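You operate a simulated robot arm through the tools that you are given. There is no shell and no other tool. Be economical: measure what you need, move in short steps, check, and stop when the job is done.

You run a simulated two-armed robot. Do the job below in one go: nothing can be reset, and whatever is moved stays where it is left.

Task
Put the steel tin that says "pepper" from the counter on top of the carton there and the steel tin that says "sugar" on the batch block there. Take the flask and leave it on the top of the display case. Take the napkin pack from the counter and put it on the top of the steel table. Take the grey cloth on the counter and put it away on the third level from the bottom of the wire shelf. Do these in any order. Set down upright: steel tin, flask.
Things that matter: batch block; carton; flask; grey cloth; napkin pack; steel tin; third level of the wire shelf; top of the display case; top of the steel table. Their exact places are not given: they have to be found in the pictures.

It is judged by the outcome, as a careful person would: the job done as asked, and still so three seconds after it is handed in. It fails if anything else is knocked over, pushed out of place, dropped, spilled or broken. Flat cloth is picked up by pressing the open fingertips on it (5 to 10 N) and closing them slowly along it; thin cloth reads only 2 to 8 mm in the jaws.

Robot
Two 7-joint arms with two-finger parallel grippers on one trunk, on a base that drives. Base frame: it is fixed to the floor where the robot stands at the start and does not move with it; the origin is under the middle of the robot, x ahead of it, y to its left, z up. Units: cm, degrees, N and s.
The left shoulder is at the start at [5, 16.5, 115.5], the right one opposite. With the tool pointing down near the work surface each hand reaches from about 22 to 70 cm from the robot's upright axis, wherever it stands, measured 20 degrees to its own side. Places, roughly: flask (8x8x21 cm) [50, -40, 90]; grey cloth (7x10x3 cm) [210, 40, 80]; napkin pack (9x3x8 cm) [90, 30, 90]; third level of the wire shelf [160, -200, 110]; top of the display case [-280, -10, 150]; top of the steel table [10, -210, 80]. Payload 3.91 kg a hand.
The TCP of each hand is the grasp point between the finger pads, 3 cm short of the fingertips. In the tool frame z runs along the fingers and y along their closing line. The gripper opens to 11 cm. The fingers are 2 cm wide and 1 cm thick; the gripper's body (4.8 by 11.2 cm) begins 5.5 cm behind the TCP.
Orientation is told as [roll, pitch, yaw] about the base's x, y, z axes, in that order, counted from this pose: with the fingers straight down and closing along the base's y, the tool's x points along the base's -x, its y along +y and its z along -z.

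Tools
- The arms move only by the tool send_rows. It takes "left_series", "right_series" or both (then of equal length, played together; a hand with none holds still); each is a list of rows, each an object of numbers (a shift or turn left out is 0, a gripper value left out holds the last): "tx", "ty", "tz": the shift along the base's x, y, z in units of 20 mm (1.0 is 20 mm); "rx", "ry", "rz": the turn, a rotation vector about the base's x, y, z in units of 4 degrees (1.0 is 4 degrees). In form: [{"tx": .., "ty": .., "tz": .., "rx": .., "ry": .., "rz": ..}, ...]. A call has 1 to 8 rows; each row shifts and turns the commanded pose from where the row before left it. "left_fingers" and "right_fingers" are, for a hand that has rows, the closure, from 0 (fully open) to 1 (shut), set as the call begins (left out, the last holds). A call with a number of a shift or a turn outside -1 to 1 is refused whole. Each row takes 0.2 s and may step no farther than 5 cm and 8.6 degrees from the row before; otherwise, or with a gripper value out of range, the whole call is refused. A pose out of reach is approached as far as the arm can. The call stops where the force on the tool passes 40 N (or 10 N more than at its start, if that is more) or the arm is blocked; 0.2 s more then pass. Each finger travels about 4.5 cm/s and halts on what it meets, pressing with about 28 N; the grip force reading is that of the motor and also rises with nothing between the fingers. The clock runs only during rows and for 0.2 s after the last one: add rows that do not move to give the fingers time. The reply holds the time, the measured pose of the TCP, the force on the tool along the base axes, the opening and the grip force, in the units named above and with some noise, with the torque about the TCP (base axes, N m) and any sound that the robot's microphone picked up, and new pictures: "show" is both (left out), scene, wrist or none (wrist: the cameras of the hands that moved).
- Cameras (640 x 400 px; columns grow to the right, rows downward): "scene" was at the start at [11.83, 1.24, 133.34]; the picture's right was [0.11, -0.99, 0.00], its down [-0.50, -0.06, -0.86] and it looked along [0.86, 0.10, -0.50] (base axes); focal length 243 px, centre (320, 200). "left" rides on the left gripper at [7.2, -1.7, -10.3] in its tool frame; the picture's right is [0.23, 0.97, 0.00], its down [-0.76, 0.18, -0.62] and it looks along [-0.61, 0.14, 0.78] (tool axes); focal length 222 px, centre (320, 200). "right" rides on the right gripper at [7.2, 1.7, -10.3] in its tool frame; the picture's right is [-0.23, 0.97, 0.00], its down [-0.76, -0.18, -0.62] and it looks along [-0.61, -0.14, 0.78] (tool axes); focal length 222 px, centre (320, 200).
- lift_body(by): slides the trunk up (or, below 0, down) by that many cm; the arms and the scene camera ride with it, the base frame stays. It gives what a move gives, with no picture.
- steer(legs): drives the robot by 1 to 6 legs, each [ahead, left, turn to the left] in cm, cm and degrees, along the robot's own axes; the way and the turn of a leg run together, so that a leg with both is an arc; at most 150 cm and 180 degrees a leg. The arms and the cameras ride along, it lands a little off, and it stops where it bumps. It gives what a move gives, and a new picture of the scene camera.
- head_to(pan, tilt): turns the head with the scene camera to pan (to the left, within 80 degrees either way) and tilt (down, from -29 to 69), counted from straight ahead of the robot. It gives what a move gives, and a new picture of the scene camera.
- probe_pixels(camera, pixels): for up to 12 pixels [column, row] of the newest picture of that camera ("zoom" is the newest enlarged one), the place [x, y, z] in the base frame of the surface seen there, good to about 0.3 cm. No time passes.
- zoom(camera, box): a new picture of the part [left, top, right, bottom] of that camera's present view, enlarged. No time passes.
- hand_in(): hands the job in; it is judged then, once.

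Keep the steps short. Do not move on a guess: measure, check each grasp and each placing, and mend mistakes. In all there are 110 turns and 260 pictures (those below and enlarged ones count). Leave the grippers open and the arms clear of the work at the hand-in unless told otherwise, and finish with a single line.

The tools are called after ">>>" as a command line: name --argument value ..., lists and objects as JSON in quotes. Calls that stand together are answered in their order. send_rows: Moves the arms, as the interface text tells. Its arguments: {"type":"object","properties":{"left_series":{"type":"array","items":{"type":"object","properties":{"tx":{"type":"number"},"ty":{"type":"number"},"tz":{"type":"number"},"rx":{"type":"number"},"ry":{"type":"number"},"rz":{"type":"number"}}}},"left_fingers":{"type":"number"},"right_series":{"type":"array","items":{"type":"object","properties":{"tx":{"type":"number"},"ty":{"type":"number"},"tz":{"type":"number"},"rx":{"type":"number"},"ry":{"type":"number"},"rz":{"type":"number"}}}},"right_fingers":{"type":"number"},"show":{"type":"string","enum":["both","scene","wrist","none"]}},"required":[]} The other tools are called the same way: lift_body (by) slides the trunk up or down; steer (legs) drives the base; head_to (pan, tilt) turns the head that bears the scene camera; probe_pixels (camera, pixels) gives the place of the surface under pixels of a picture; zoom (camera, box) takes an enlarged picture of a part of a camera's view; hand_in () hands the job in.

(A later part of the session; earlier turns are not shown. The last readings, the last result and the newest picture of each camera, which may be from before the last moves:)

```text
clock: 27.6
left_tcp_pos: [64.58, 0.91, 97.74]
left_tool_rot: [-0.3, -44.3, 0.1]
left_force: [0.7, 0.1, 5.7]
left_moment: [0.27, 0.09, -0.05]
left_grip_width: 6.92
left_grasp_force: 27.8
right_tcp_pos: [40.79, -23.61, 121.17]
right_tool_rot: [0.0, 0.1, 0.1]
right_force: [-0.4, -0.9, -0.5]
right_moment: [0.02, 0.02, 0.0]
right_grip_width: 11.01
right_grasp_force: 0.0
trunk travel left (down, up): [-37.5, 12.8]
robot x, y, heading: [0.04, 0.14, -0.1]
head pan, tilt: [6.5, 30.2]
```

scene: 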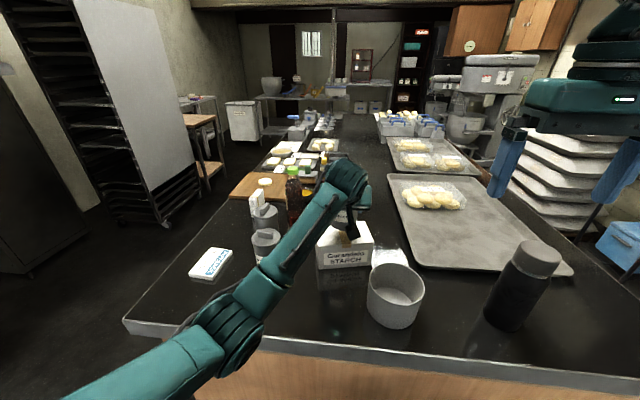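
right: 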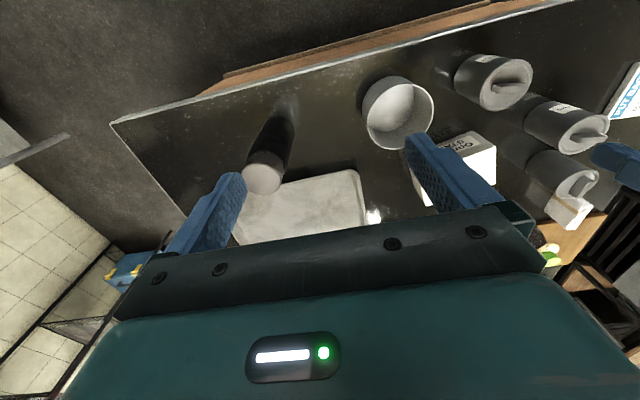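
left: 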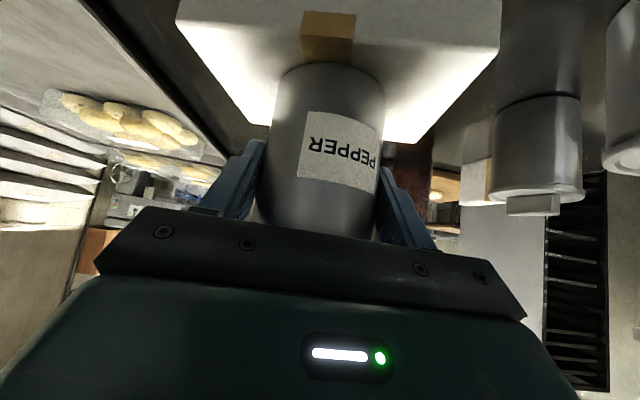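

Touching down with about 10 N. I'll open and back out along the finger line.

>>> send_rows --left_series '[{}, {}, {}, {"tx": -0.54, "tz": 0.54}, {"tx": -0.8, "tz": 0.8}, {"tx": -0.8, "tz": 0.8}, {"tx": -0.8, "tz": 0.8}, {"tx": -0.8, "tz": 0.8}]' --left_fingers 0 --show "both"

```text
clock: 29.4
left_tcp_pos: [57.17, 1.22, 104.81]
left_tool_rot: [-0.1, -44.0, 0.1]
left_force: [-0.3, -1.3, -0.1]
left_moment: [0.01, 0.0, 0.0]
left_grip_width: 11.02
left_grasp_force: 0.1
right_tcp_pos: [40.89, -23.62, 121.26]
right_tool_rot: [0.0, 0.0, 0.0]
right_force: [0.0, 1.3, 0.1]
right_moment: [-0.01, 0.03, 0.01]
right_grip_width: 10.98
right_grasp_force: 0.0
trunk travel left (down, up): [-37.5, 12.8]
robot x, y, heading: [0.2, 0.26, 0.0]
head pan, tilt: [6.5, 30.2]
```

scene: 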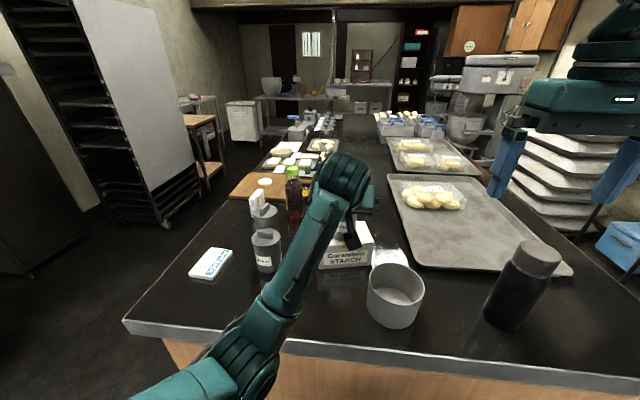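
left: 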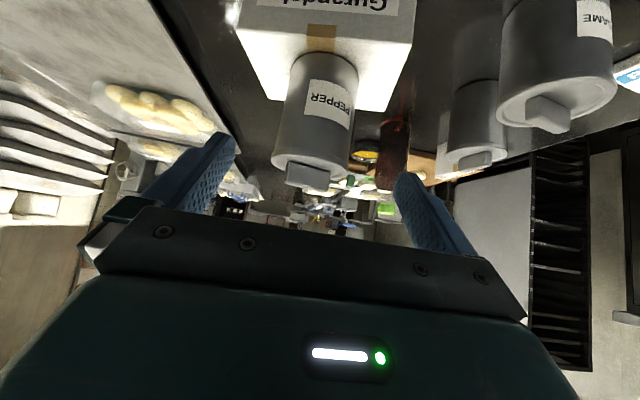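

PEPPER stands on the carton. The third tin shows at (475,125), so I'll zoom there for its label and measure it.

>>> zoom --camera "left" --box '[400, 0, 640, 180]'

>>> probe_pixels --camera "left" --pixels '[[450, 125], [500, 125], [475, 110], [475, 145], [475, 158], [470, 168]]'

```text
2.22 times, centred on (520, 90) of left
```

zoom: 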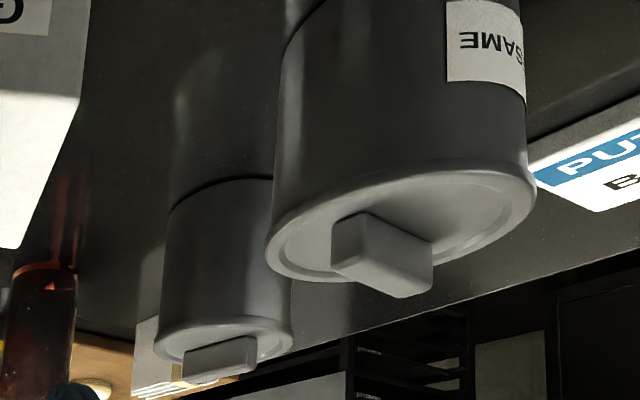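

```text
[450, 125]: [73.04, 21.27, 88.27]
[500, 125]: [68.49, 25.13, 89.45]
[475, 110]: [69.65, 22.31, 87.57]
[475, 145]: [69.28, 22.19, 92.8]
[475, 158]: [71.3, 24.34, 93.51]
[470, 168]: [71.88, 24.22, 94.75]
```

The tin at about (72.5, 25) is too far and blocked by SESAME from this side, so I'll work it from the left side of the counter. First I retract the left arm and look left for room to drive.

>>> send_rows --left_series '[{"tx": -1, "tz": 1}, {"tx": -1, "tz": 1}, {"tx": -1, "tz": 1, "ty": 0.5}, {"tx": -1, "tz": 1, "ty": 1}, {"tx": -1, "tz": 0.5, "ty": 1}, {"tx": -1, "ty": 1}, {"tx": -1, "ty": 1}, {"tx": -1, "ty": 1}]' --show "none"

>>> head_to --pan 45 --tilt 30

>>> probe_pixels --camera "scene" --pixels '[[320, 150], [320, 200], [320, 250], [450, 200], [200, 200], [100, 200], [500, 300], [550, 350]]'

```text
clock: 31.2
left_tcp_pos: [47.97, 11.62, 106.96]
left_tool_rot: [-0.3, -44.1, 0.1]
left_force: [-0.3, -0.3, 0.0]
left_moment: [-0.03, 0.02, 0.01]
left_grip_width: 11.01
left_grasp_force: 0.1
left hand out of reach, approached as far as the arm can: row 3, 4, 5, 6, 7, 8
right_tcp_pos: [40.79, -23.61, 121.35]
right_tool_rot: [-0.1, 0.0, 0.1]
right_force: [-1.0, -0.7, -0.1]
right_moment: [-0.03, -0.01, -0.01]
right_grip_width: 11.02
right_grasp_force: 0.0
trunk travel left (down, up): [-37.5, 12.8]
robot x, y, heading: [0.02, -0.1, 0.0]
head pan, tilt: [6.5, 30.2]
```

```text
clock: 32.3
left_tcp_pos: [47.99, 11.69, 106.93]
left_tool_rot: [-0.2, -44.2, 0.2]
left_force: [0.8, 1.0, 0.6]
left_moment: [0.0, 0.0, -0.03]
left_grip_width: 11.0
left_grasp_force: 0.1
right_tcp_pos: [40.97, -23.55, 121.29]
right_tool_rot: [0.0, 0.0, 0.1]
right_force: [0.2, 0.2, -0.3]
right_moment: [0.0, -0.03, 0.01]
right_grip_width: 10.97
right_grasp_force: 0.0
trunk travel left (down, up): [-37.5, 12.8]
robot x, y, heading: [0.12, 0.04, 0.1]
head pan, tilt: [45.0, 30.0]
```

scene: 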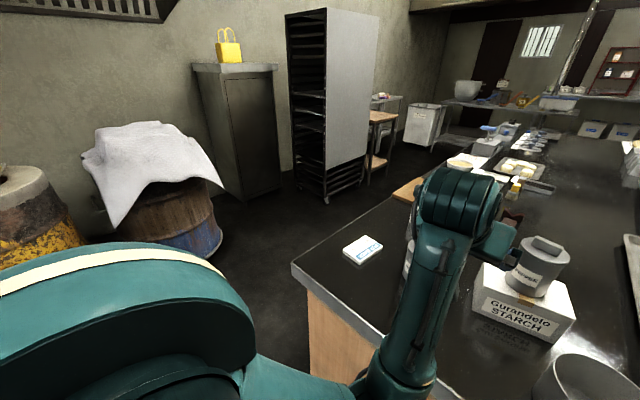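

```text
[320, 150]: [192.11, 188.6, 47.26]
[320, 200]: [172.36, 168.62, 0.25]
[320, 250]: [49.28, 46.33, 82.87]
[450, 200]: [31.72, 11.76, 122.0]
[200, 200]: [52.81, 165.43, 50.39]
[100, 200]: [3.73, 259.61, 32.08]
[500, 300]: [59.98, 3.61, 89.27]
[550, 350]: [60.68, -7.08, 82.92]
```

The aisle on the left looks free. I'll check the barrel's near edge, the cabinet, and the counter edges.

>>> probe_pixels --camera "scene" --pixels '[[220, 240], [190, 256], [120, 220], [222, 180], [120, 160], [265, 200], [325, 203], [292, 265], [350, 215], [385, 197], [362, 249], [340, 330]]'

>>> head_to --pan -45 --tilt 25

>>> probe_pixels --camera "scene" --pixels '[[320, 150], [320, 100], [450, 150], [450, 250], [560, 200], [200, 150], [560, 300], [380, 200]]'

```text
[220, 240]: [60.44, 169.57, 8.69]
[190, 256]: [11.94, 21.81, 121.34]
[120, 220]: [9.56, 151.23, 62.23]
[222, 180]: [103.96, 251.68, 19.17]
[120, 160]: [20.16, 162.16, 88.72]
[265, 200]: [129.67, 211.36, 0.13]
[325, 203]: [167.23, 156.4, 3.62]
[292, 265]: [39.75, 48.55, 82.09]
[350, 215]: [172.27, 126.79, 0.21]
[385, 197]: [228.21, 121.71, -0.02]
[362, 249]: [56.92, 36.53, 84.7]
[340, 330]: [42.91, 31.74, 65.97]
```

```text
clock: 33.9
left_tcp_pos: [47.97, 11.77, 107.03]
left_tool_rot: [-0.2, -44.2, 0.1]
left_force: [-0.2, 0.2, 0.0]
left_moment: [0.03, 0.0, -0.01]
left_grip_width: 10.99
left_grasp_force: 0.0
right_tcp_pos: [40.94, -23.61, 121.24]
right_tool_rot: [-0.1, 0.0, -0.1]
right_force: [0.5, -0.3, -0.1]
right_moment: [0.01, 0.0, 0.01]
right_grip_width: 11.01
right_grasp_force: 0.0
trunk travel left (down, up): [-37.5, 12.8]
robot x, y, heading: [-0.07, -0.06, 0.0]
head pan, tilt: [-45.0, 25.0]
```

scene: 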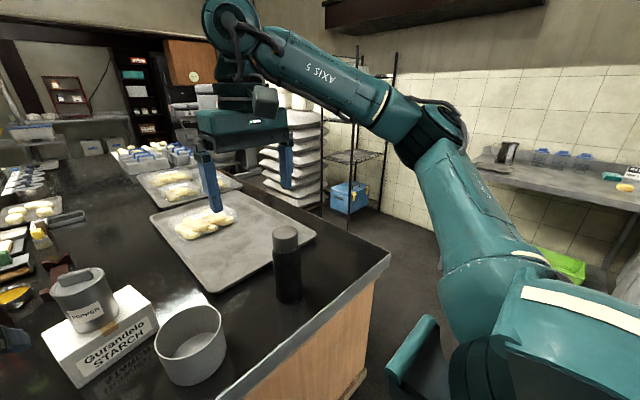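

```text
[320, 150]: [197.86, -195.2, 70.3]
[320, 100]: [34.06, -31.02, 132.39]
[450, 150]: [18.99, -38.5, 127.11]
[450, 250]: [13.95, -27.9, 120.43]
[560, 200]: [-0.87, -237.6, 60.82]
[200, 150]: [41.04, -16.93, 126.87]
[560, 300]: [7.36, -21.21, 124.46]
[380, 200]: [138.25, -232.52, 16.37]
```

Aisle clear: the barrel starts at y≈150, the counter's left edge is at y≈48 and its front edge at x≈40. I'll drive back, left, turn right to face the counter, and go along to x≈72.

>>> steer --legs '[[-15, 0, 0], [0, 100, 0], [0, 0, -90], [0, 86, 0]]'

>>> head_to --pan 0 --tilt 35

```text
clock: 48.0
left_tcp_pos: [82.33, 53.92, 107.01]
left_tool_rot: [-0.1, -44.1, -88.7]
left_force: [-0.3, -0.3, -0.2]
left_moment: [0.0, -0.02, 0.01]
left_grip_width: 11.01
left_grasp_force: 0.0
right_tcp_pos: [46.79, 60.08, 121.18]
right_tool_rot: [0.1, -0.1, -88.6]
right_force: [0.4, -0.6, 0.3]
right_moment: [-0.01, 0.01, 0.02]
right_grip_width: 10.98
right_grasp_force: 0.2
trunk travel left (down, up): [-37.5, 12.8]
robot x, y, heading: [69.53, 101.34, -88.5]
head pan, tilt: [-45.0, 25.0]
```

scene: 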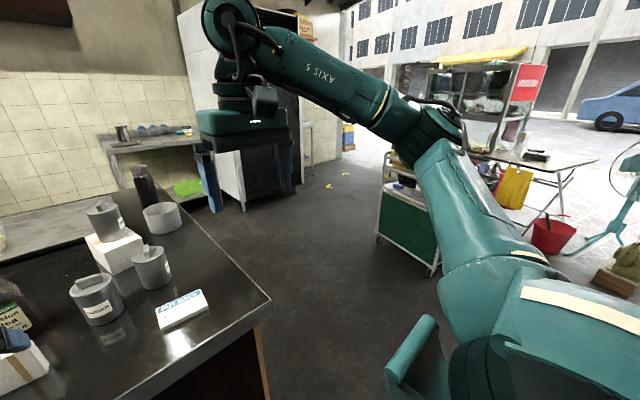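

```text
clock: 49.1
left_tcp_pos: [82.22, 53.89, 107.07]
left_tool_rot: [-0.1, -44.1, -88.6]
left_force: [0.1, -0.2, -0.5]
left_moment: [-0.02, -0.03, 0.01]
left_grip_width: 11.01
left_grasp_force: 0.0
right_tcp_pos: [46.69, 60.23, 121.24]
right_tool_rot: [0.0, 0.0, -88.5]
right_force: [-0.3, -0.3, -1.3]
right_moment: [-0.01, 0.03, 0.0]
right_grip_width: 11.01
right_grasp_force: 0.0
trunk travel left (down, up): [-37.5, 12.8]
robot x, y, heading: [69.38, 101.61, -88.4]
head pan, tilt: [0.0, 35.0]
```

scene: 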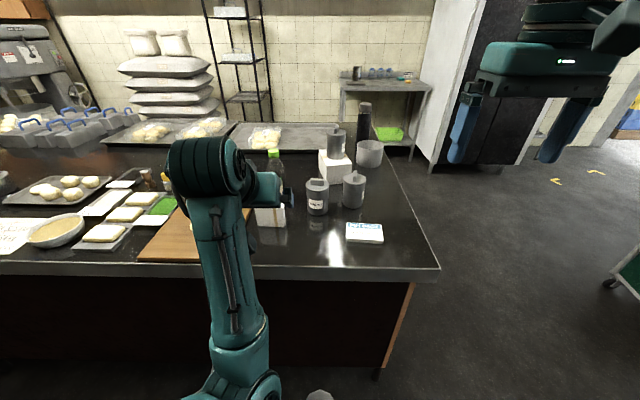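

The third tin at (318,197) now shows its label. I'll zoom to read it and drive 19 cm ahead.

>>> zoom --camera "scene" --box '[240, 150, 400, 250]'

>>> steer --legs '[[18, 0, -1.5]]'

```text
4.00 times, centred on (320, 200) of scene
```

zoom: 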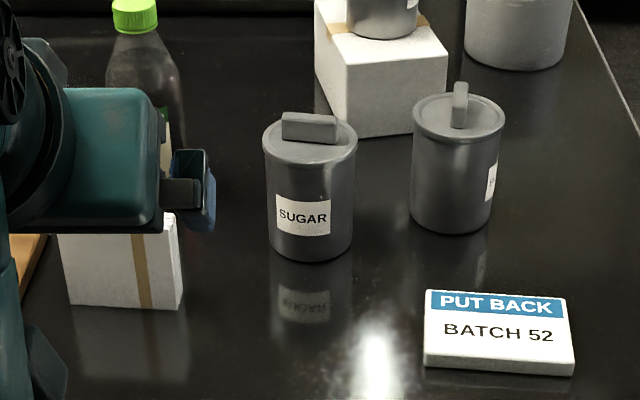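

```text
clock: 50.6
left_tcp_pos: [81.3, 35.45, 107.01]
left_tool_rot: [0.0, -44.1, -90.0]
left_force: [0.3, -0.5, 0.8]
left_moment: [0.01, 0.0, -0.01]
left_grip_width: 11.0
left_grasp_force: 0.1
right_tcp_pos: [45.91, 42.51, 121.23]
right_tool_rot: [0.0, 0.0, -90.1]
right_force: [-0.4, -0.4, -0.3]
right_moment: [-0.01, 0.03, 0.0]
right_grip_width: 10.99
right_grasp_force: 0.0
trunk travel left (down, up): [-37.5, 12.8]
robot x, y, heading: [69.43, 83.7, -90.1]
head pan, tilt: [0.0, 35.0]
```

scene: 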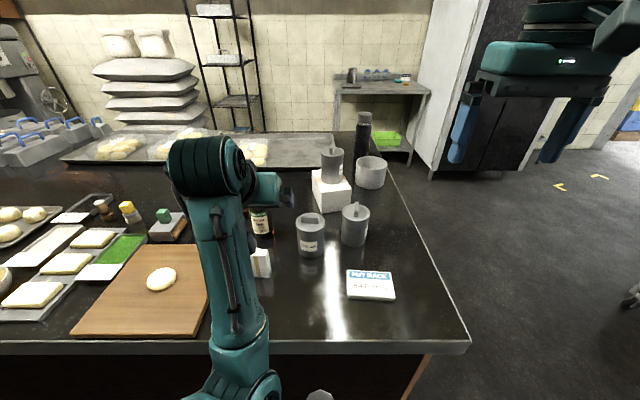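

SUGAR confirmed. Robot is now at (69.4, 83.7), facing the counter. I'll measure the tin, block and napkin pack.

>>> zoom --camera "scene" --box '[240, 190, 400, 310]'

>>> probe_pixels --camera "zoom" --pixels '[[222, 128], [333, 128], [277, 110], [275, 148], [240, 245], [318, 245], [278, 257], [432, 272], [610, 273], [622, 365], [434, 355], [525, 315]]'

>>> zoom --camera "left" --box '[160, 20, 480, 220]'

```text
3.33 times, centred on (320, 250) of scene
```

zoom: 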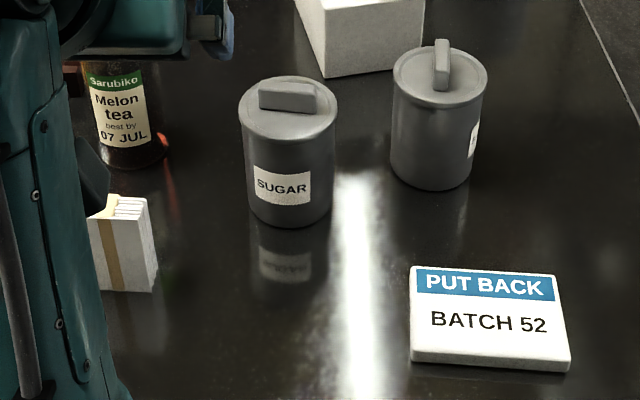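

```text
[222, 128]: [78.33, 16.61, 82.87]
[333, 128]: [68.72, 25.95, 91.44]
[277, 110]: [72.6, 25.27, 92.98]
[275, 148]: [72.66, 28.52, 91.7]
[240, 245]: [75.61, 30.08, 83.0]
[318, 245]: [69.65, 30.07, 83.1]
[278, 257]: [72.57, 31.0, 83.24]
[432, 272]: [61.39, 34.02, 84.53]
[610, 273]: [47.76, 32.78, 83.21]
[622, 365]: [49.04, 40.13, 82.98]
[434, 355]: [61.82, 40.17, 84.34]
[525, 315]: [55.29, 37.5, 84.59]
```

```text
2.00 times, centred on (320, 120) of left
```

zoom: 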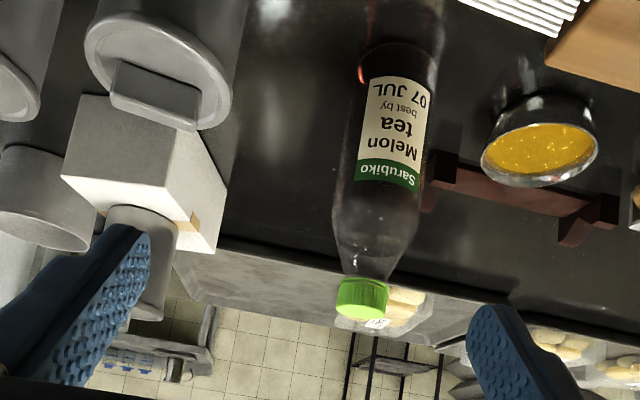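

SUGAR's centre is about (72.5, 25.05). I'll check the napkin pack's position for clearance and move the left hand in front of the tin.

>>> send_rows --left_series '[{"tx": -0.88, "tz": -0.5}, {"tx": -0.88, "tz": -0.5}, {"tx": -0.88, "tz": -0.5}, {"tx": -0.88, "tz": -0.5}, {"tx": -0.88, "tz": -0.5}]' --show "both"

>>> zoom --camera "scene" --box '[200, 190, 360, 310]'

```text
clock: 52.0
left_tcp_pos: [73.75, 34.28, 105.12]
left_tool_rot: [1.5, -48.7, -89.9]
left_force: [0.2, 0.1, 0.7]
left_moment: [-0.03, 0.04, -0.02]
left_grip_width: 11.0
left_grasp_force: 0.1
right_tcp_pos: [45.94, 42.74, 121.13]
right_tool_rot: [-0.2, 0.0, -90.0]
right_force: [0.0, -0.9, 0.3]
right_moment: [-0.01, -0.01, 0.02]
right_grip_width: 10.98
right_grasp_force: 0.0
trunk travel left (down, up): [-37.5, 12.8]
robot x, y, heading: [69.44, 83.25, -90.4]
head pan, tilt: [0.0, 35.0]
stopped in row 5 (left hand): the arm was blocked; the commanded pose is now the measured one
```

scene: 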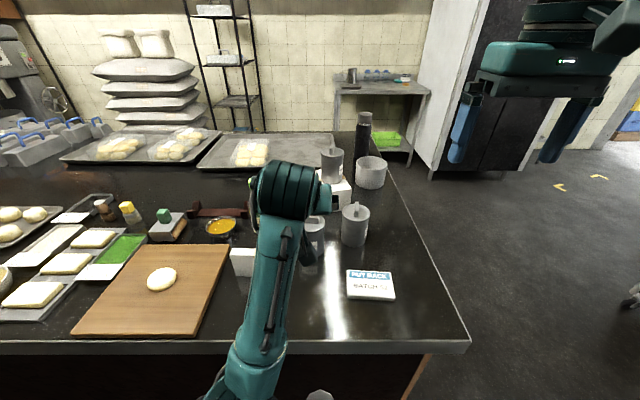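
left: 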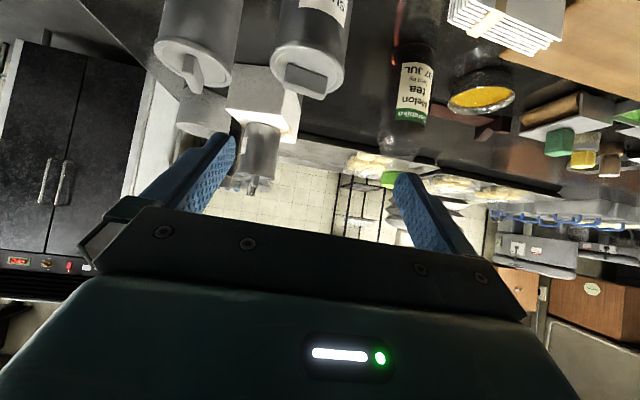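

```text
3.33 times, centred on (280, 250) of scene
```

zoom: 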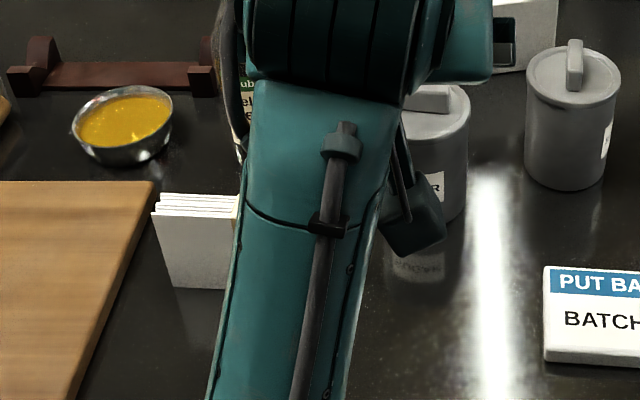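

The arm was blocked with no force at the tool, so perhaps the elbow is at the counter edge or a joint limit. I'll probe the elbow position.

>>> probe_pixels --camera "scene" --pixels '[[215, 390], [245, 345], [260, 300], [275, 240], [225, 370], [235, 350], [290, 190], [320, 395]]'

>>> head_to --pan 25 --tilt 65

```text
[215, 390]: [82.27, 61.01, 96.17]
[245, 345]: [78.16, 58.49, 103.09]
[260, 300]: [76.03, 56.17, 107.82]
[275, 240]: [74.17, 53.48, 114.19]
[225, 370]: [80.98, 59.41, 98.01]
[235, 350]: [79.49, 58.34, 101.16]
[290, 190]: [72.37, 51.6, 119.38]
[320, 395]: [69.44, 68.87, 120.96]
```

```text
clock: 53.0
left_tcp_pos: [73.57, 34.18, 105.1]
left_tool_rot: [1.5, -48.8, -89.9]
left_force: [-0.2, -0.3, 0.3]
left_moment: [-0.02, 0.02, 0.0]
left_grip_width: 10.99
left_grasp_force: 0.0
right_tcp_pos: [45.97, 42.63, 121.2]
right_tool_rot: [0.0, 0.0, -90.0]
right_force: [0.3, 0.1, -0.4]
right_moment: [-0.01, 0.03, 0.02]
right_grip_width: 11.02
right_grasp_force: 0.1
trunk travel left (down, up): [-37.5, 12.8]
robot x, y, heading: [69.64, 83.29, -90.1]
head pan, tilt: [25.0, 65.0]
```

scene: 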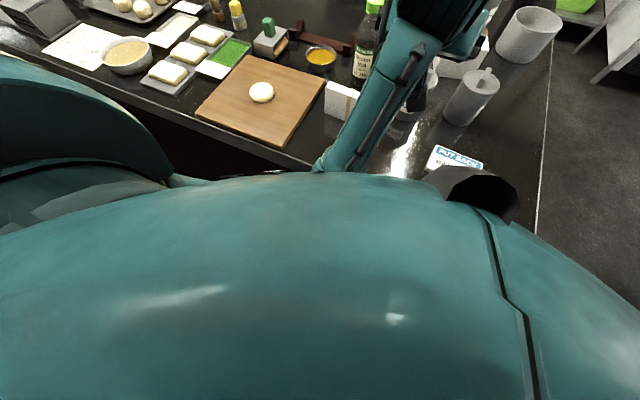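

The forearm is simply folded to its limit, not touching anything. I'll restore the tilt and move forward and down along the approach line in small steps, with the head back up.

>>> head_to --pan 0 --tilt 40

>>> send_rows --left_series '[{"ty": -0.3, "rx": 0.6, "ry": 0.12, "rz": -0.14}, {"tx": -0.3, "ty": -0.2, "rx": 0.6, "ry": 0.12, "rz": -0.14}, {"tx": -0.2, "tz": -0.5}, {"tz": -0.5}]' --show "both"

```text
clock: 53.9
left_tcp_pos: [73.6, 34.34, 105.22]
left_tool_rot: [1.5, -48.8, -89.9]
left_force: [-0.3, 0.8, 0.4]
left_moment: [-0.01, -0.01, 0.04]
left_grip_width: 10.99
left_grasp_force: 0.1
right_tcp_pos: [45.98, 42.61, 121.24]
right_tool_rot: [0.0, -0.1, -90.1]
right_force: [0.3, -0.2, 0.2]
right_moment: [0.01, 0.0, -0.02]
right_grip_width: 11.0
right_grasp_force: 0.0
trunk travel left (down, up): [-37.5, 12.8]
robot x, y, heading: [69.72, 83.65, -90.3]
head pan, tilt: [0.0, 40.0]
```

scene: 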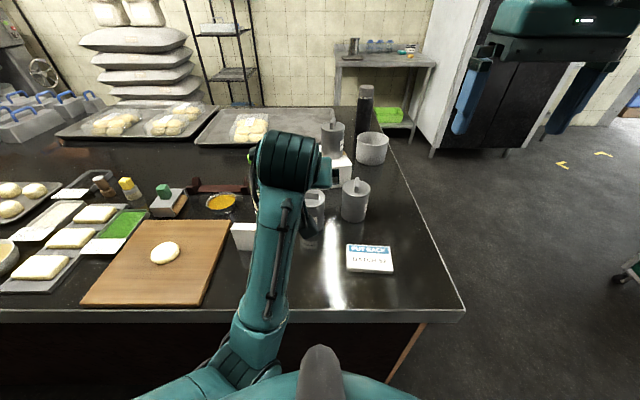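

```text
clock: 54.9
left_tcp_pos: [72.66, 32.95, 103.49]
left_tool_rot: [0.1, -44.5, -89.9]
left_force: [0.3, -0.5, -0.4]
left_moment: [-0.04, 0.01, 0.01]
left_grip_width: 11.01
left_grasp_force: 0.0
right_tcp_pos: [45.95, 42.71, 121.25]
right_tool_rot: [0.0, -0.1, -90.2]
right_force: [1.2, 0.1, 0.1]
right_moment: [0.0, 0.03, 0.01]
right_grip_width: 11.01
right_grasp_force: 0.2
trunk travel left (down, up): [-37.5, 12.8]
robot x, y, heading: [69.5, 83.47, -90.0]
head pan, tilt: [0.0, 40.0]
```

scene: 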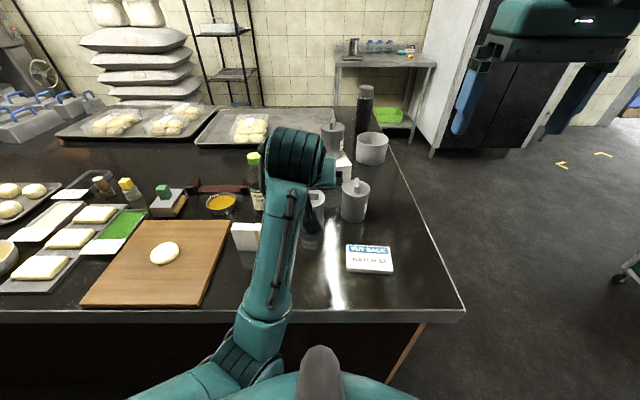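
left: 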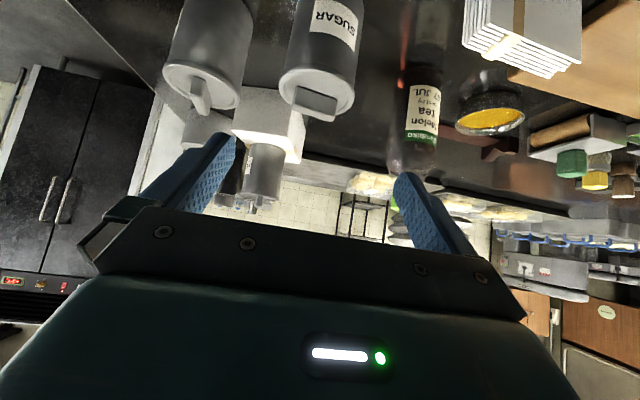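

Tilt restored, and SUGAR is centred between the fingers (320,60). I'll lower to the start of the approach line.

>>> send_rows --left_series '[{"tz": -1, "ty": 0.2}, {"tz": -1, "ty": 0.2}, {"tz": -1, "ty": 0.2}]' --show "wrist"

>>> zoom --camera "left" --box '[180, 0, 460, 175]'

>>> probe_pixels --camera "left" --pixels '[[290, 60], [320, 60], [350, 60], [320, 30], [320, 95]]'

```text
clock: 55.9
left_tcp_pos: [73.24, 32.26, 102.25]
left_tool_rot: [0.6, -50.9, -90.2]
left_force: [0.2, -0.7, 0.2]
left_moment: [-0.03, -0.03, 0.02]
left_grip_width: 11.02
left_grasp_force: 0.1
right_tcp_pos: [46.02, 42.67, 121.17]
right_tool_rot: [0.0, -0.1, -89.9]
right_force: [-0.3, -0.4, 0.4]
right_moment: [0.04, -0.02, 0.0]
right_grip_width: 11.02
right_grasp_force: 0.0
trunk travel left (down, up): [-37.5, 12.8]
robot x, y, heading: [69.94, 83.56, -89.9]
head pan, tilt: [0.0, 40.0]
stopped in row 3 (left hand): the arm was blocked; the commanded pose is now the measured one
```

left: 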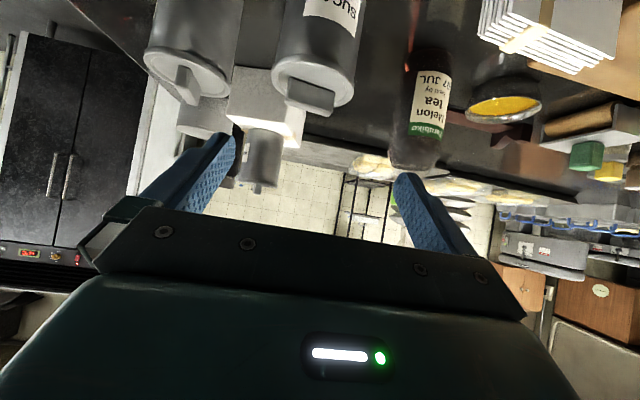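

```text
2.29 times, centred on (320, 88) of left
```

zoom: 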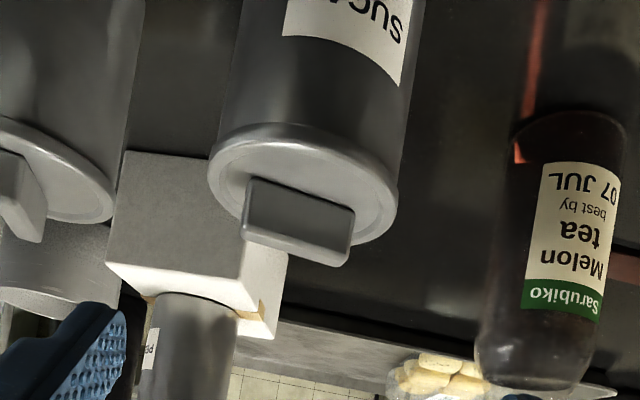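

```text
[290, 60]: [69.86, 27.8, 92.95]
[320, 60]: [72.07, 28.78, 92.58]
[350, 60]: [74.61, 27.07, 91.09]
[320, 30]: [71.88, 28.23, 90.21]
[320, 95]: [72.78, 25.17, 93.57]
```

The left elbow is folded to its limit here. The right arm is fresh, so I'll use it for SUGAR and the left for the napkins. First I raise the left hand, move it to +x and untilt it to vertical.

>>> send_rows --left_series '[{"tz": 0.8, "ty": -0.2, "rx": 1}, {"tz": 0.8, "rx": 1}, {"tz": 0.8, "rx": 1, "tx": 0.5}, {"tz": 0.8, "rx": 1, "tx": 1}, {"tz": 0.8, "rx": 1, "tx": 1}, {"tz": 0.5, "rx": 1, "tx": 1}, {"rx": 1, "tx": 1}, {"rx": 1, "tx": 1}]' --show "none"

>>> send_rows --left_series '[{"rx": 1, "tx": 1}, {"rx": 1, "tx": 1}, {"rx": 1, "tx": 1}, {"rx": 1, "tx": 1}, {"rx": 0.7, "tx": 0.5}]' --show "scene"

```text
clock: 57.7
left_tcp_pos: [84.15, 23.69, 105.28]
left_tool_rot: [0.4, -18.8, -90.0]
left_force: [0.7, 0.9, 0.4]
left_moment: [0.03, -0.02, -0.06]
left_grip_width: 11.0
left_grasp_force: 0.1
left hand out of reach, approached as far as the arm can: row 4, 5, 6, 7, 8
right_tcp_pos: [46.03, 42.66, 121.18]
right_tool_rot: [0.0, 0.0, -90.1]
right_force: [0.5, 0.4, 0.1]
right_moment: [-0.03, -0.02, -0.01]
right_grip_width: 10.98
right_grasp_force: 0.0
trunk travel left (down, up): [-37.5, 12.8]
robot x, y, heading: [69.4, 83.69, -90.1]
head pan, tilt: [0.0, 40.0]
```

```text
clock: 58.9
left_tcp_pos: [93.16, 23.0, 104.81]
left_tool_rot: [0.5, 0.1, -90.0]
left_force: [-0.1, 0.3, 0.2]
left_moment: [0.0, 0.0, -0.03]
left_grip_width: 10.99
left_grasp_force: 0.1
left hand out of reach, approached as far as the arm can: row 1
right_tcp_pos: [45.98, 42.75, 121.2]
right_tool_rot: [0.0, 0.0, -90.1]
right_force: [-0.3, 0.4, -0.5]
right_moment: [0.04, 0.0, 0.03]
right_grip_width: 11.0
right_grasp_force: 0.1
trunk travel left (down, up): [-37.5, 12.8]
robot x, y, heading: [69.67, 83.81, -90.1]
head pan, tilt: [0.0, 40.0]
```

scene: 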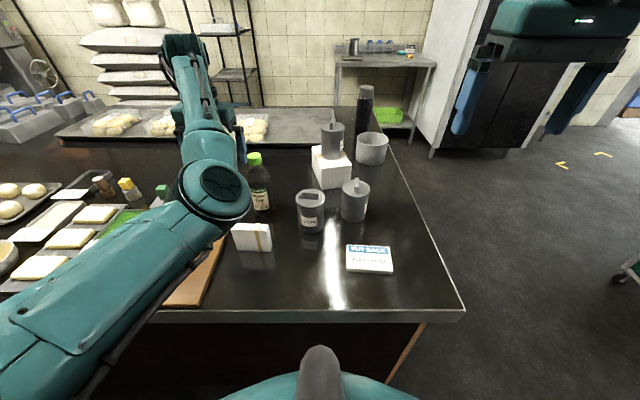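

The left hand is now vertical and aside at (93, 23). I'll raise it, then shift the robot 8 cm to its left so SUGAR lies in the right hand's range.

>>> send_rows --left_series '[{"tz": 1}, {"tz": 1}, {"tz": 1, "ty": 0.5}, {"tz": 1, "ty": 0.5}]' --show "none"

>>> steer --legs '[[0, 8, 0]]'

```text
clock: 59.9
left_tcp_pos: [93.13, 24.81, 112.87]
left_tool_rot: [0.4, 0.1, -90.0]
left_force: [0.1, 0.6, 0.7]
left_moment: [-0.01, -0.03, 0.01]
left_grip_width: 11.01
left_grasp_force: 0.0
right_tcp_pos: [45.93, 42.64, 121.31]
right_tool_rot: [-0.1, 0.0, -90.0]
right_force: [0.0, -0.3, 0.4]
right_moment: [0.02, 0.0, 0.0]
right_grip_width: 10.99
right_grasp_force: 0.0
trunk travel left (down, up): [-37.5, 12.8]
robot x, y, heading: [69.7, 83.56, -90.0]
head pan, tilt: [0.0, 40.0]
```

```text
clock: 61.0
left_tcp_pos: [101.46, 24.8, 112.79]
left_tool_rot: [0.5, 0.1, -90.0]
left_force: [0.8, -1.1, -0.1]
left_moment: [0.02, 0.01, 0.02]
left_grip_width: 11.0
left_grasp_force: 0.1
right_tcp_pos: [54.19, 42.71, 121.29]
right_tool_rot: [-0.1, 0.0, -89.9]
right_force: [-0.1, 0.9, -0.5]
right_moment: [-0.01, 0.02, -0.02]
right_grip_width: 10.97
right_grasp_force: 0.0
trunk travel left (down, up): [-37.5, 12.8]
robot x, y, heading: [77.51, 83.91, -90.4]
head pan, tilt: [0.0, 40.0]
```

scene: 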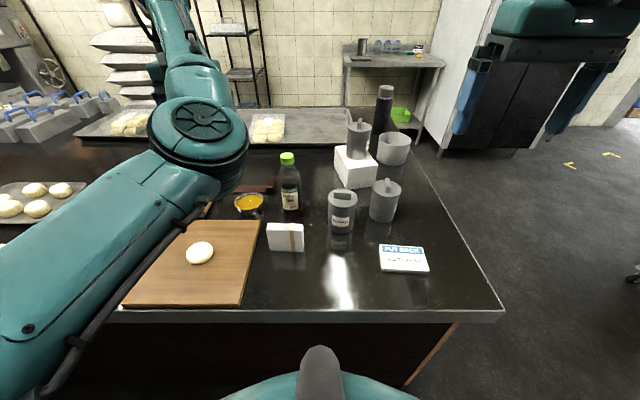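

SUGAR (341,212) is now slightly right of centre. I'll bring the right hand over to x=72.5, tilting it 44° toward the counter on the way.

>>> send_rows --right_series '[{"tx": 0.83, "rx": -1}, {"tx": 0.83, "rx": -1}, {"tx": 0.83, "rx": -1}, {"tx": 0.83, "rx": -1}, {"tx": 0.83, "rx": -1}, {"tx": 0.83, "rx": -1, "tz": -0.5}, {"tx": 0.83, "rx": -1, "tz": -0.5}, {"tx": 0.83, "rx": -1, "tz": -0.5}]' --show "none"

>>> send_rows --right_series '[{"tx": 0.83, "rx": -1, "tz": -1}, {"tx": 0.83, "rx": -1, "tz": -1}, {"tx": 0.83, "rx": -1, "tz": -1, "ty": -0.3}, {"tz": -1, "ty": -0.5}]' --show "both"

```text
clock: 62.8
left_tcp_pos: [101.42, 24.79, 113.02]
left_tool_rot: [0.6, 0.1, -90.0]
left_force: [-0.6, 0.4, 0.1]
left_moment: [0.03, -0.01, 0.0]
left_grip_width: 11.02
left_grasp_force: 0.0
right_tcp_pos: [67.36, 42.66, 117.78]
right_tool_rot: [0.0, -32.1, -90.1]
right_force: [-0.1, 0.4, -0.2]
right_moment: [-0.02, -0.03, 0.01]
right_grip_width: 10.99
right_grasp_force: 0.0
trunk travel left (down, up): [-37.5, 12.8]
robot x, y, heading: [77.26, 83.67, -89.9]
head pan, tilt: [0.0, 40.0]
```

```text
clock: 63.8
left_tcp_pos: [101.33, 24.82, 112.89]
left_tool_rot: [0.4, 0.2, -90.1]
left_force: [0.3, 0.1, -0.4]
left_moment: [0.0, 0.0, 0.01]
left_grip_width: 11.0
left_grasp_force: 0.0
right_tcp_pos: [72.39, 40.86, 110.26]
right_tool_rot: [0.1, -44.1, -90.0]
right_force: [-0.6, 0.5, 0.1]
right_moment: [0.02, 0.01, 0.01]
right_grip_width: 10.98
right_grasp_force: 0.1
trunk travel left (down, up): [-37.5, 12.8]
robot x, y, heading: [77.61, 83.19, -90.0]
head pan, tilt: [0.0, 40.0]
```

scene: 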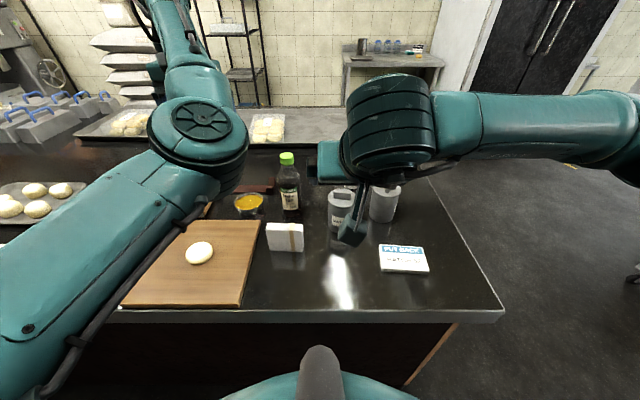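
right: 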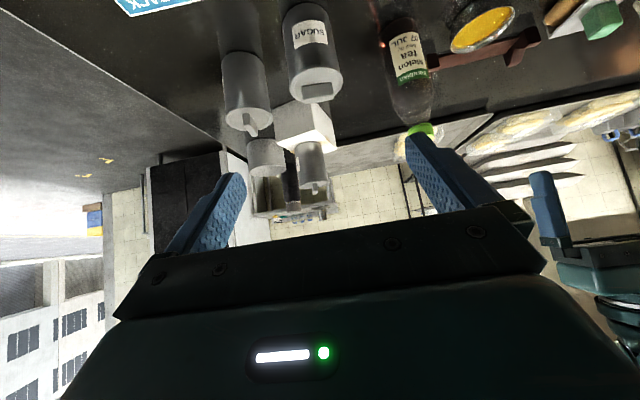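

Right arm is fine with the elbow out. Next I go to the start of the approach line (72.5, 35.2, 98.3).

>>> send_rows --right_series '[{"tz": -1, "ty": -0.47}, {"tz": -1, "ty": -0.47}, {"tz": -1, "ty": -0.47}, {"tz": -1, "ty": -0.47}, {"tz": -1, "ty": -0.47}, {"tz": -1, "ty": -0.47}]' --show "wrist"

>>> probe_pixels --camera "right" --pixels '[[285, 90], [318, 90], [345, 90], [318, 60], [300, 60], [335, 60]]'

```text
clock: 65.2
left_tcp_pos: [101.49, 24.63, 112.81]
left_tool_rot: [0.5, 0.1, -90.1]
left_force: [-0.2, 0.4, 0.1]
left_moment: [-0.02, 0.02, -0.02]
left_grip_width: 11.0
left_grasp_force: 0.0
right_tcp_pos: [72.2, 35.33, 98.34]
right_tool_rot: [0.0, -44.1, -90.0]
right_force: [-0.8, 0.1, 0.3]
right_moment: [0.0, 0.02, 0.03]
right_grip_width: 11.02
right_grasp_force: 0.1
trunk travel left (down, up): [-37.5, 12.8]
robot x, y, heading: [77.67, 83.46, -90.2]
head pan, tilt: [0.0, 40.0]
```

right: 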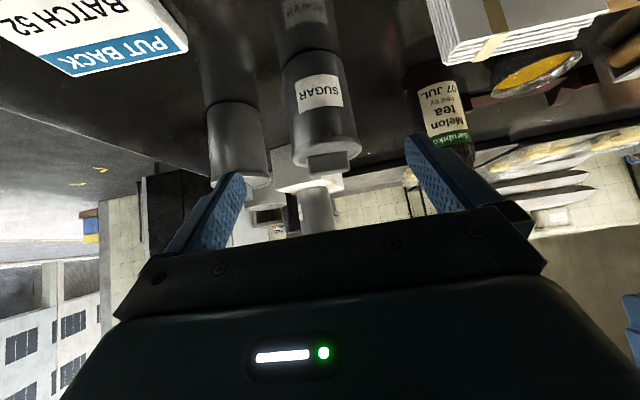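

```text
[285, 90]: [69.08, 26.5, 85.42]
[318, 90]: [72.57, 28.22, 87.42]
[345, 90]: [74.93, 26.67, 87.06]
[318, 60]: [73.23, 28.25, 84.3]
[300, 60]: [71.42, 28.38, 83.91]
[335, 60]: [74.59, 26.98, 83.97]
```

SUGAR's centre works out at (72.3, 24.8). I'll check the napkin pack's near edge for finger clearance.

>>> probe_pixels --camera "right" --pixels '[[436, 20], [445, 50], [460, 30], [505, 50], [580, 25], [600, 8], [520, 10]]'

>>> send_rows --right_series '[{"ty": -0.6, "tz": -0.565}, {"ty": -0.6, "tz": -0.565}, {"ty": -0.6, "tz": -0.565}, {"ty": -0.6, "tz": -0.565, "tx": 0.05}]' --show "wrist"

```text
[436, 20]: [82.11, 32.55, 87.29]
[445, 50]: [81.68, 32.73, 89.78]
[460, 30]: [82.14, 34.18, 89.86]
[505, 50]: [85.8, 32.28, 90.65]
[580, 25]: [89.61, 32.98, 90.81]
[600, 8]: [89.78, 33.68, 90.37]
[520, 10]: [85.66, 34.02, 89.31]
```

```text
clock: 66.2
left_tcp_pos: [101.32, 24.75, 112.82]
left_tool_rot: [0.5, 0.0, -90.1]
left_force: [-0.8, -0.9, 0.5]
left_moment: [0.01, 0.01, -0.01]
left_grip_width: 11.01
left_grasp_force: 0.0
right_tcp_pos: [72.38, 30.68, 93.72]
right_tool_rot: [0.0, -44.0, -90.0]
right_force: [-0.3, -0.6, 0.7]
right_moment: [-0.01, -0.02, -0.01]
right_grip_width: 11.01
right_grasp_force: 0.1
trunk travel left (down, up): [-37.5, 12.8]
robot x, y, heading: [77.75, 83.6, -90.0]
head pan, tilt: [0.0, 40.0]
```

right: 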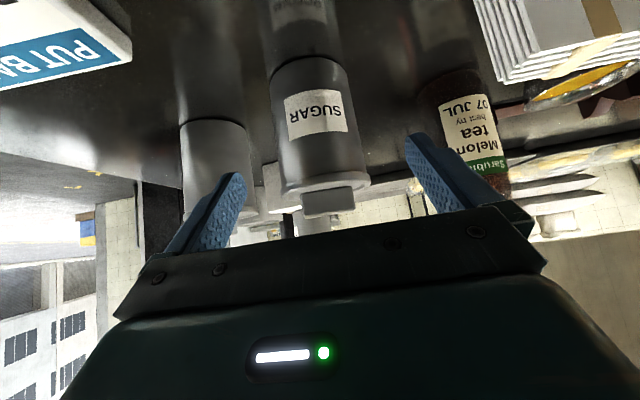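

Pack starts at x≈81.7 and the finger's outer side is at 79, so it's clear. I'll finish the approach and close.

>>> send_rows --right_series '[{"ty": -0.6, "tz": -0.55}, {"ty": -0.6, "tz": -0.55}, {"ty": -0.6, "tz": -0.55}, {"ty": -0.6, "tz": -0.55}]' --show "wrist"

>>> send_rows --right_series '[{}, {}, {}, {}, {}, {}]' --right_fingers 1 --show "none"

>>> send_rows --right_series '[{"tz": 0.4}, {"tz": 1}, {"tz": 1}, {"tz": 1}, {"tz": 1}, {"tz": 1}, {"tz": 1}, {"tz": 0.5}]' --show "both"

```text
clock: 67.2
left_tcp_pos: [101.32, 24.7, 112.89]
left_tool_rot: [0.5, 0.0, -90.0]
left_force: [0.1, -0.2, -0.6]
left_moment: [-0.03, 0.0, -0.01]
left_grip_width: 10.99
left_grasp_force: 0.1
right_tcp_pos: [72.36, 25.83, 89.44]
right_tool_rot: [0.0, -44.1, -90.1]
right_force: [-0.5, -1.0, 0.6]
right_moment: [0.02, -0.01, 0.05]
right_grip_width: 11.0
right_grasp_force: 0.1
trunk travel left (down, up): [-37.5, 12.8]
robot x, y, heading: [77.6, 83.48, -90.2]
head pan, tilt: [0.0, 40.0]
```

right: 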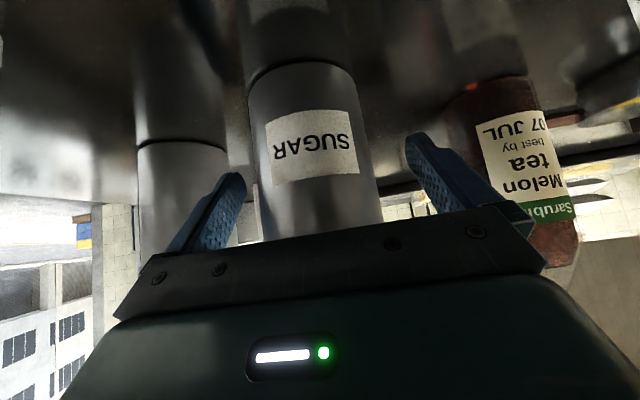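

```text
clock: 68.5
left_tcp_pos: [101.4, 24.61, 112.84]
left_tool_rot: [0.5, 0.0, -90.0]
left_force: [-0.9, -0.1, -0.3]
left_moment: [-0.01, -0.05, 0.0]
left_grip_width: 11.01
left_grasp_force: 0.1
right_tcp_pos: [72.22, 25.82, 89.34]
right_tool_rot: [0.0, -43.9, -90.0]
right_force: [-0.7, 0.9, 0.1]
right_moment: [-0.02, -0.03, -0.04]
right_grip_width: 7.0
right_grasp_force: 28.1
trunk travel left (down, up): [-37.5, 12.8]
robot x, y, heading: [77.48, 83.29, -90.2]
head pan, tilt: [0.0, 40.0]
```

```text
clock: 70.3
left_tcp_pos: [101.4, 24.74, 112.74]
left_tool_rot: [0.5, 0.1, -90.0]
left_force: [0.3, -0.7, -0.8]
left_moment: [-0.01, -0.03, 0.02]
left_grip_width: 11.01
left_grasp_force: 0.1
right_tcp_pos: [72.41, 25.79, 103.14]
right_tool_rot: [0.1, -43.9, -90.0]
right_force: [0.1, 0.2, -4.2]
right_moment: [0.05, -0.01, 0.0]
right_grip_width: 7.01
right_grasp_force: 28.1
trunk travel left (down, up): [-37.5, 12.8]
robot x, y, heading: [77.7, 83.38, -89.9]
head pan, tilt: [0.0, 40.0]
```

scene: 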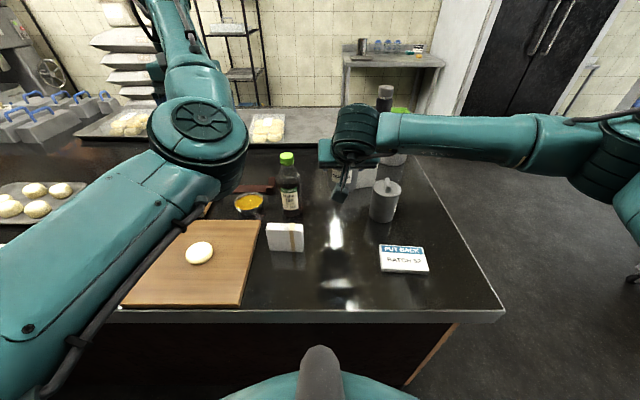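
right: 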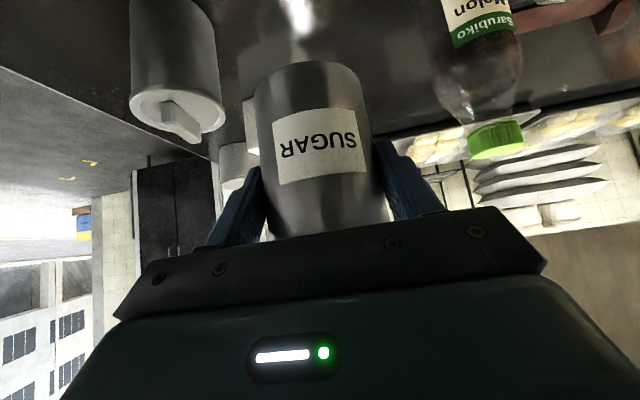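

SUGAR is lifted whole (4.2 N). I'll measure the batch block's corners.

>>> zoom --camera "scene" --box '[360, 230, 450, 286]'

>>> probe_pixels --camera "scene" --pixels '[[382, 247], [422, 248], [426, 270], [382, 268], [403, 258], [381, 258], [425, 260]]'

```text
7.11 times, centred on (405, 258) of scene
```

zoom: 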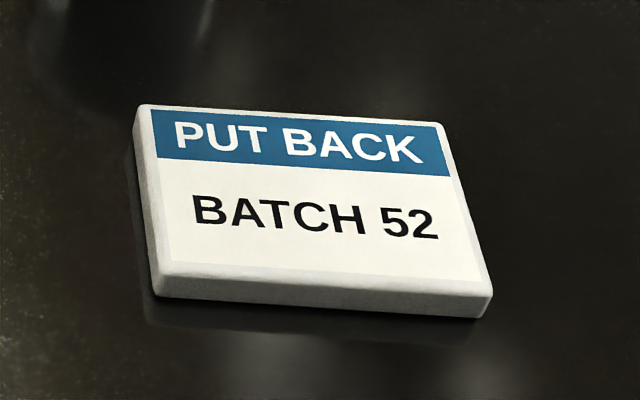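

```text
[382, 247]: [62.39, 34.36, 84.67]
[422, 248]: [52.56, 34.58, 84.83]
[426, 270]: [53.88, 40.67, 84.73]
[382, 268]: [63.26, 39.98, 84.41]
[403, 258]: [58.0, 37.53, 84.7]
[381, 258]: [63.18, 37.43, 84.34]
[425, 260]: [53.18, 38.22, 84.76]
```

The block's centre is (58.0, 37.4), top 84.7. I'll carry the tin there (TCP target 58.0, 38.4), still high.

>>> send_rows --right_series '[{"ty": 0.79, "tx": -0.5}, {"ty": 0.79, "tx": -0.8}, {"ty": 0.79, "tx": -1}, {"ty": 0.79, "tx": -1}, {"ty": 0.79, "tx": -1}, {"ty": 0.79, "tx": -1}, {"ty": 0.79, "tx": -1}, {"ty": 0.79, "tx": -0.9}]' --show "both"

```text
clock: 72.2
left_tcp_pos: [101.29, 24.75, 112.84]
left_tool_rot: [0.4, 0.1, -90.0]
left_force: [-0.7, -0.1, -0.4]
left_moment: [0.0, 0.0, 0.0]
left_grip_width: 11.01
left_grasp_force: 0.1
right_tcp_pos: [57.53, 38.32, 103.21]
right_tool_rot: [0.0, -44.0, -89.9]
right_force: [-0.6, 0.5, -4.3]
right_moment: [0.05, -0.02, -0.02]
right_grip_width: 6.97
right_grasp_force: 27.9
trunk travel left (down, up): [-37.5, 12.8]
robot x, y, heading: [77.61, 83.63, -90.0]
head pan, tilt: [0.0, 40.0]
```

scene: 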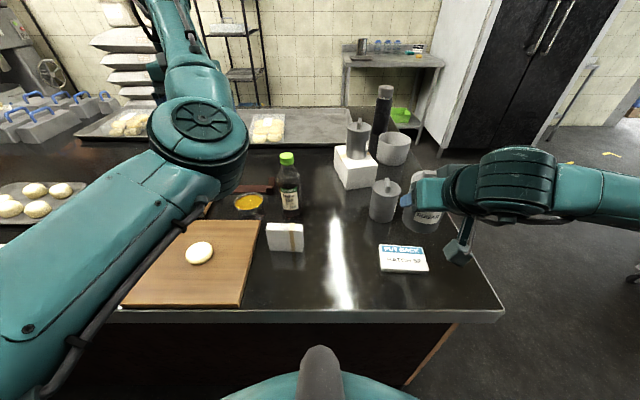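
right: 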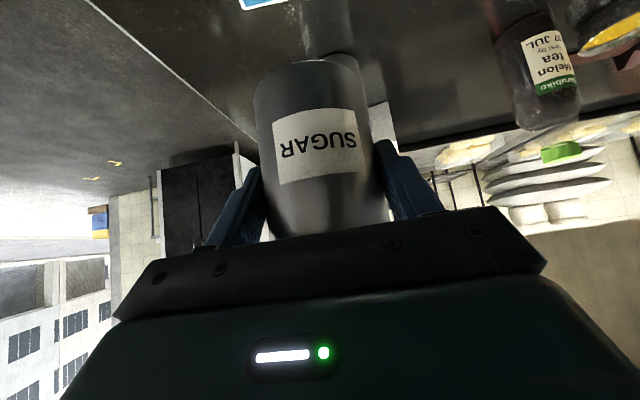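

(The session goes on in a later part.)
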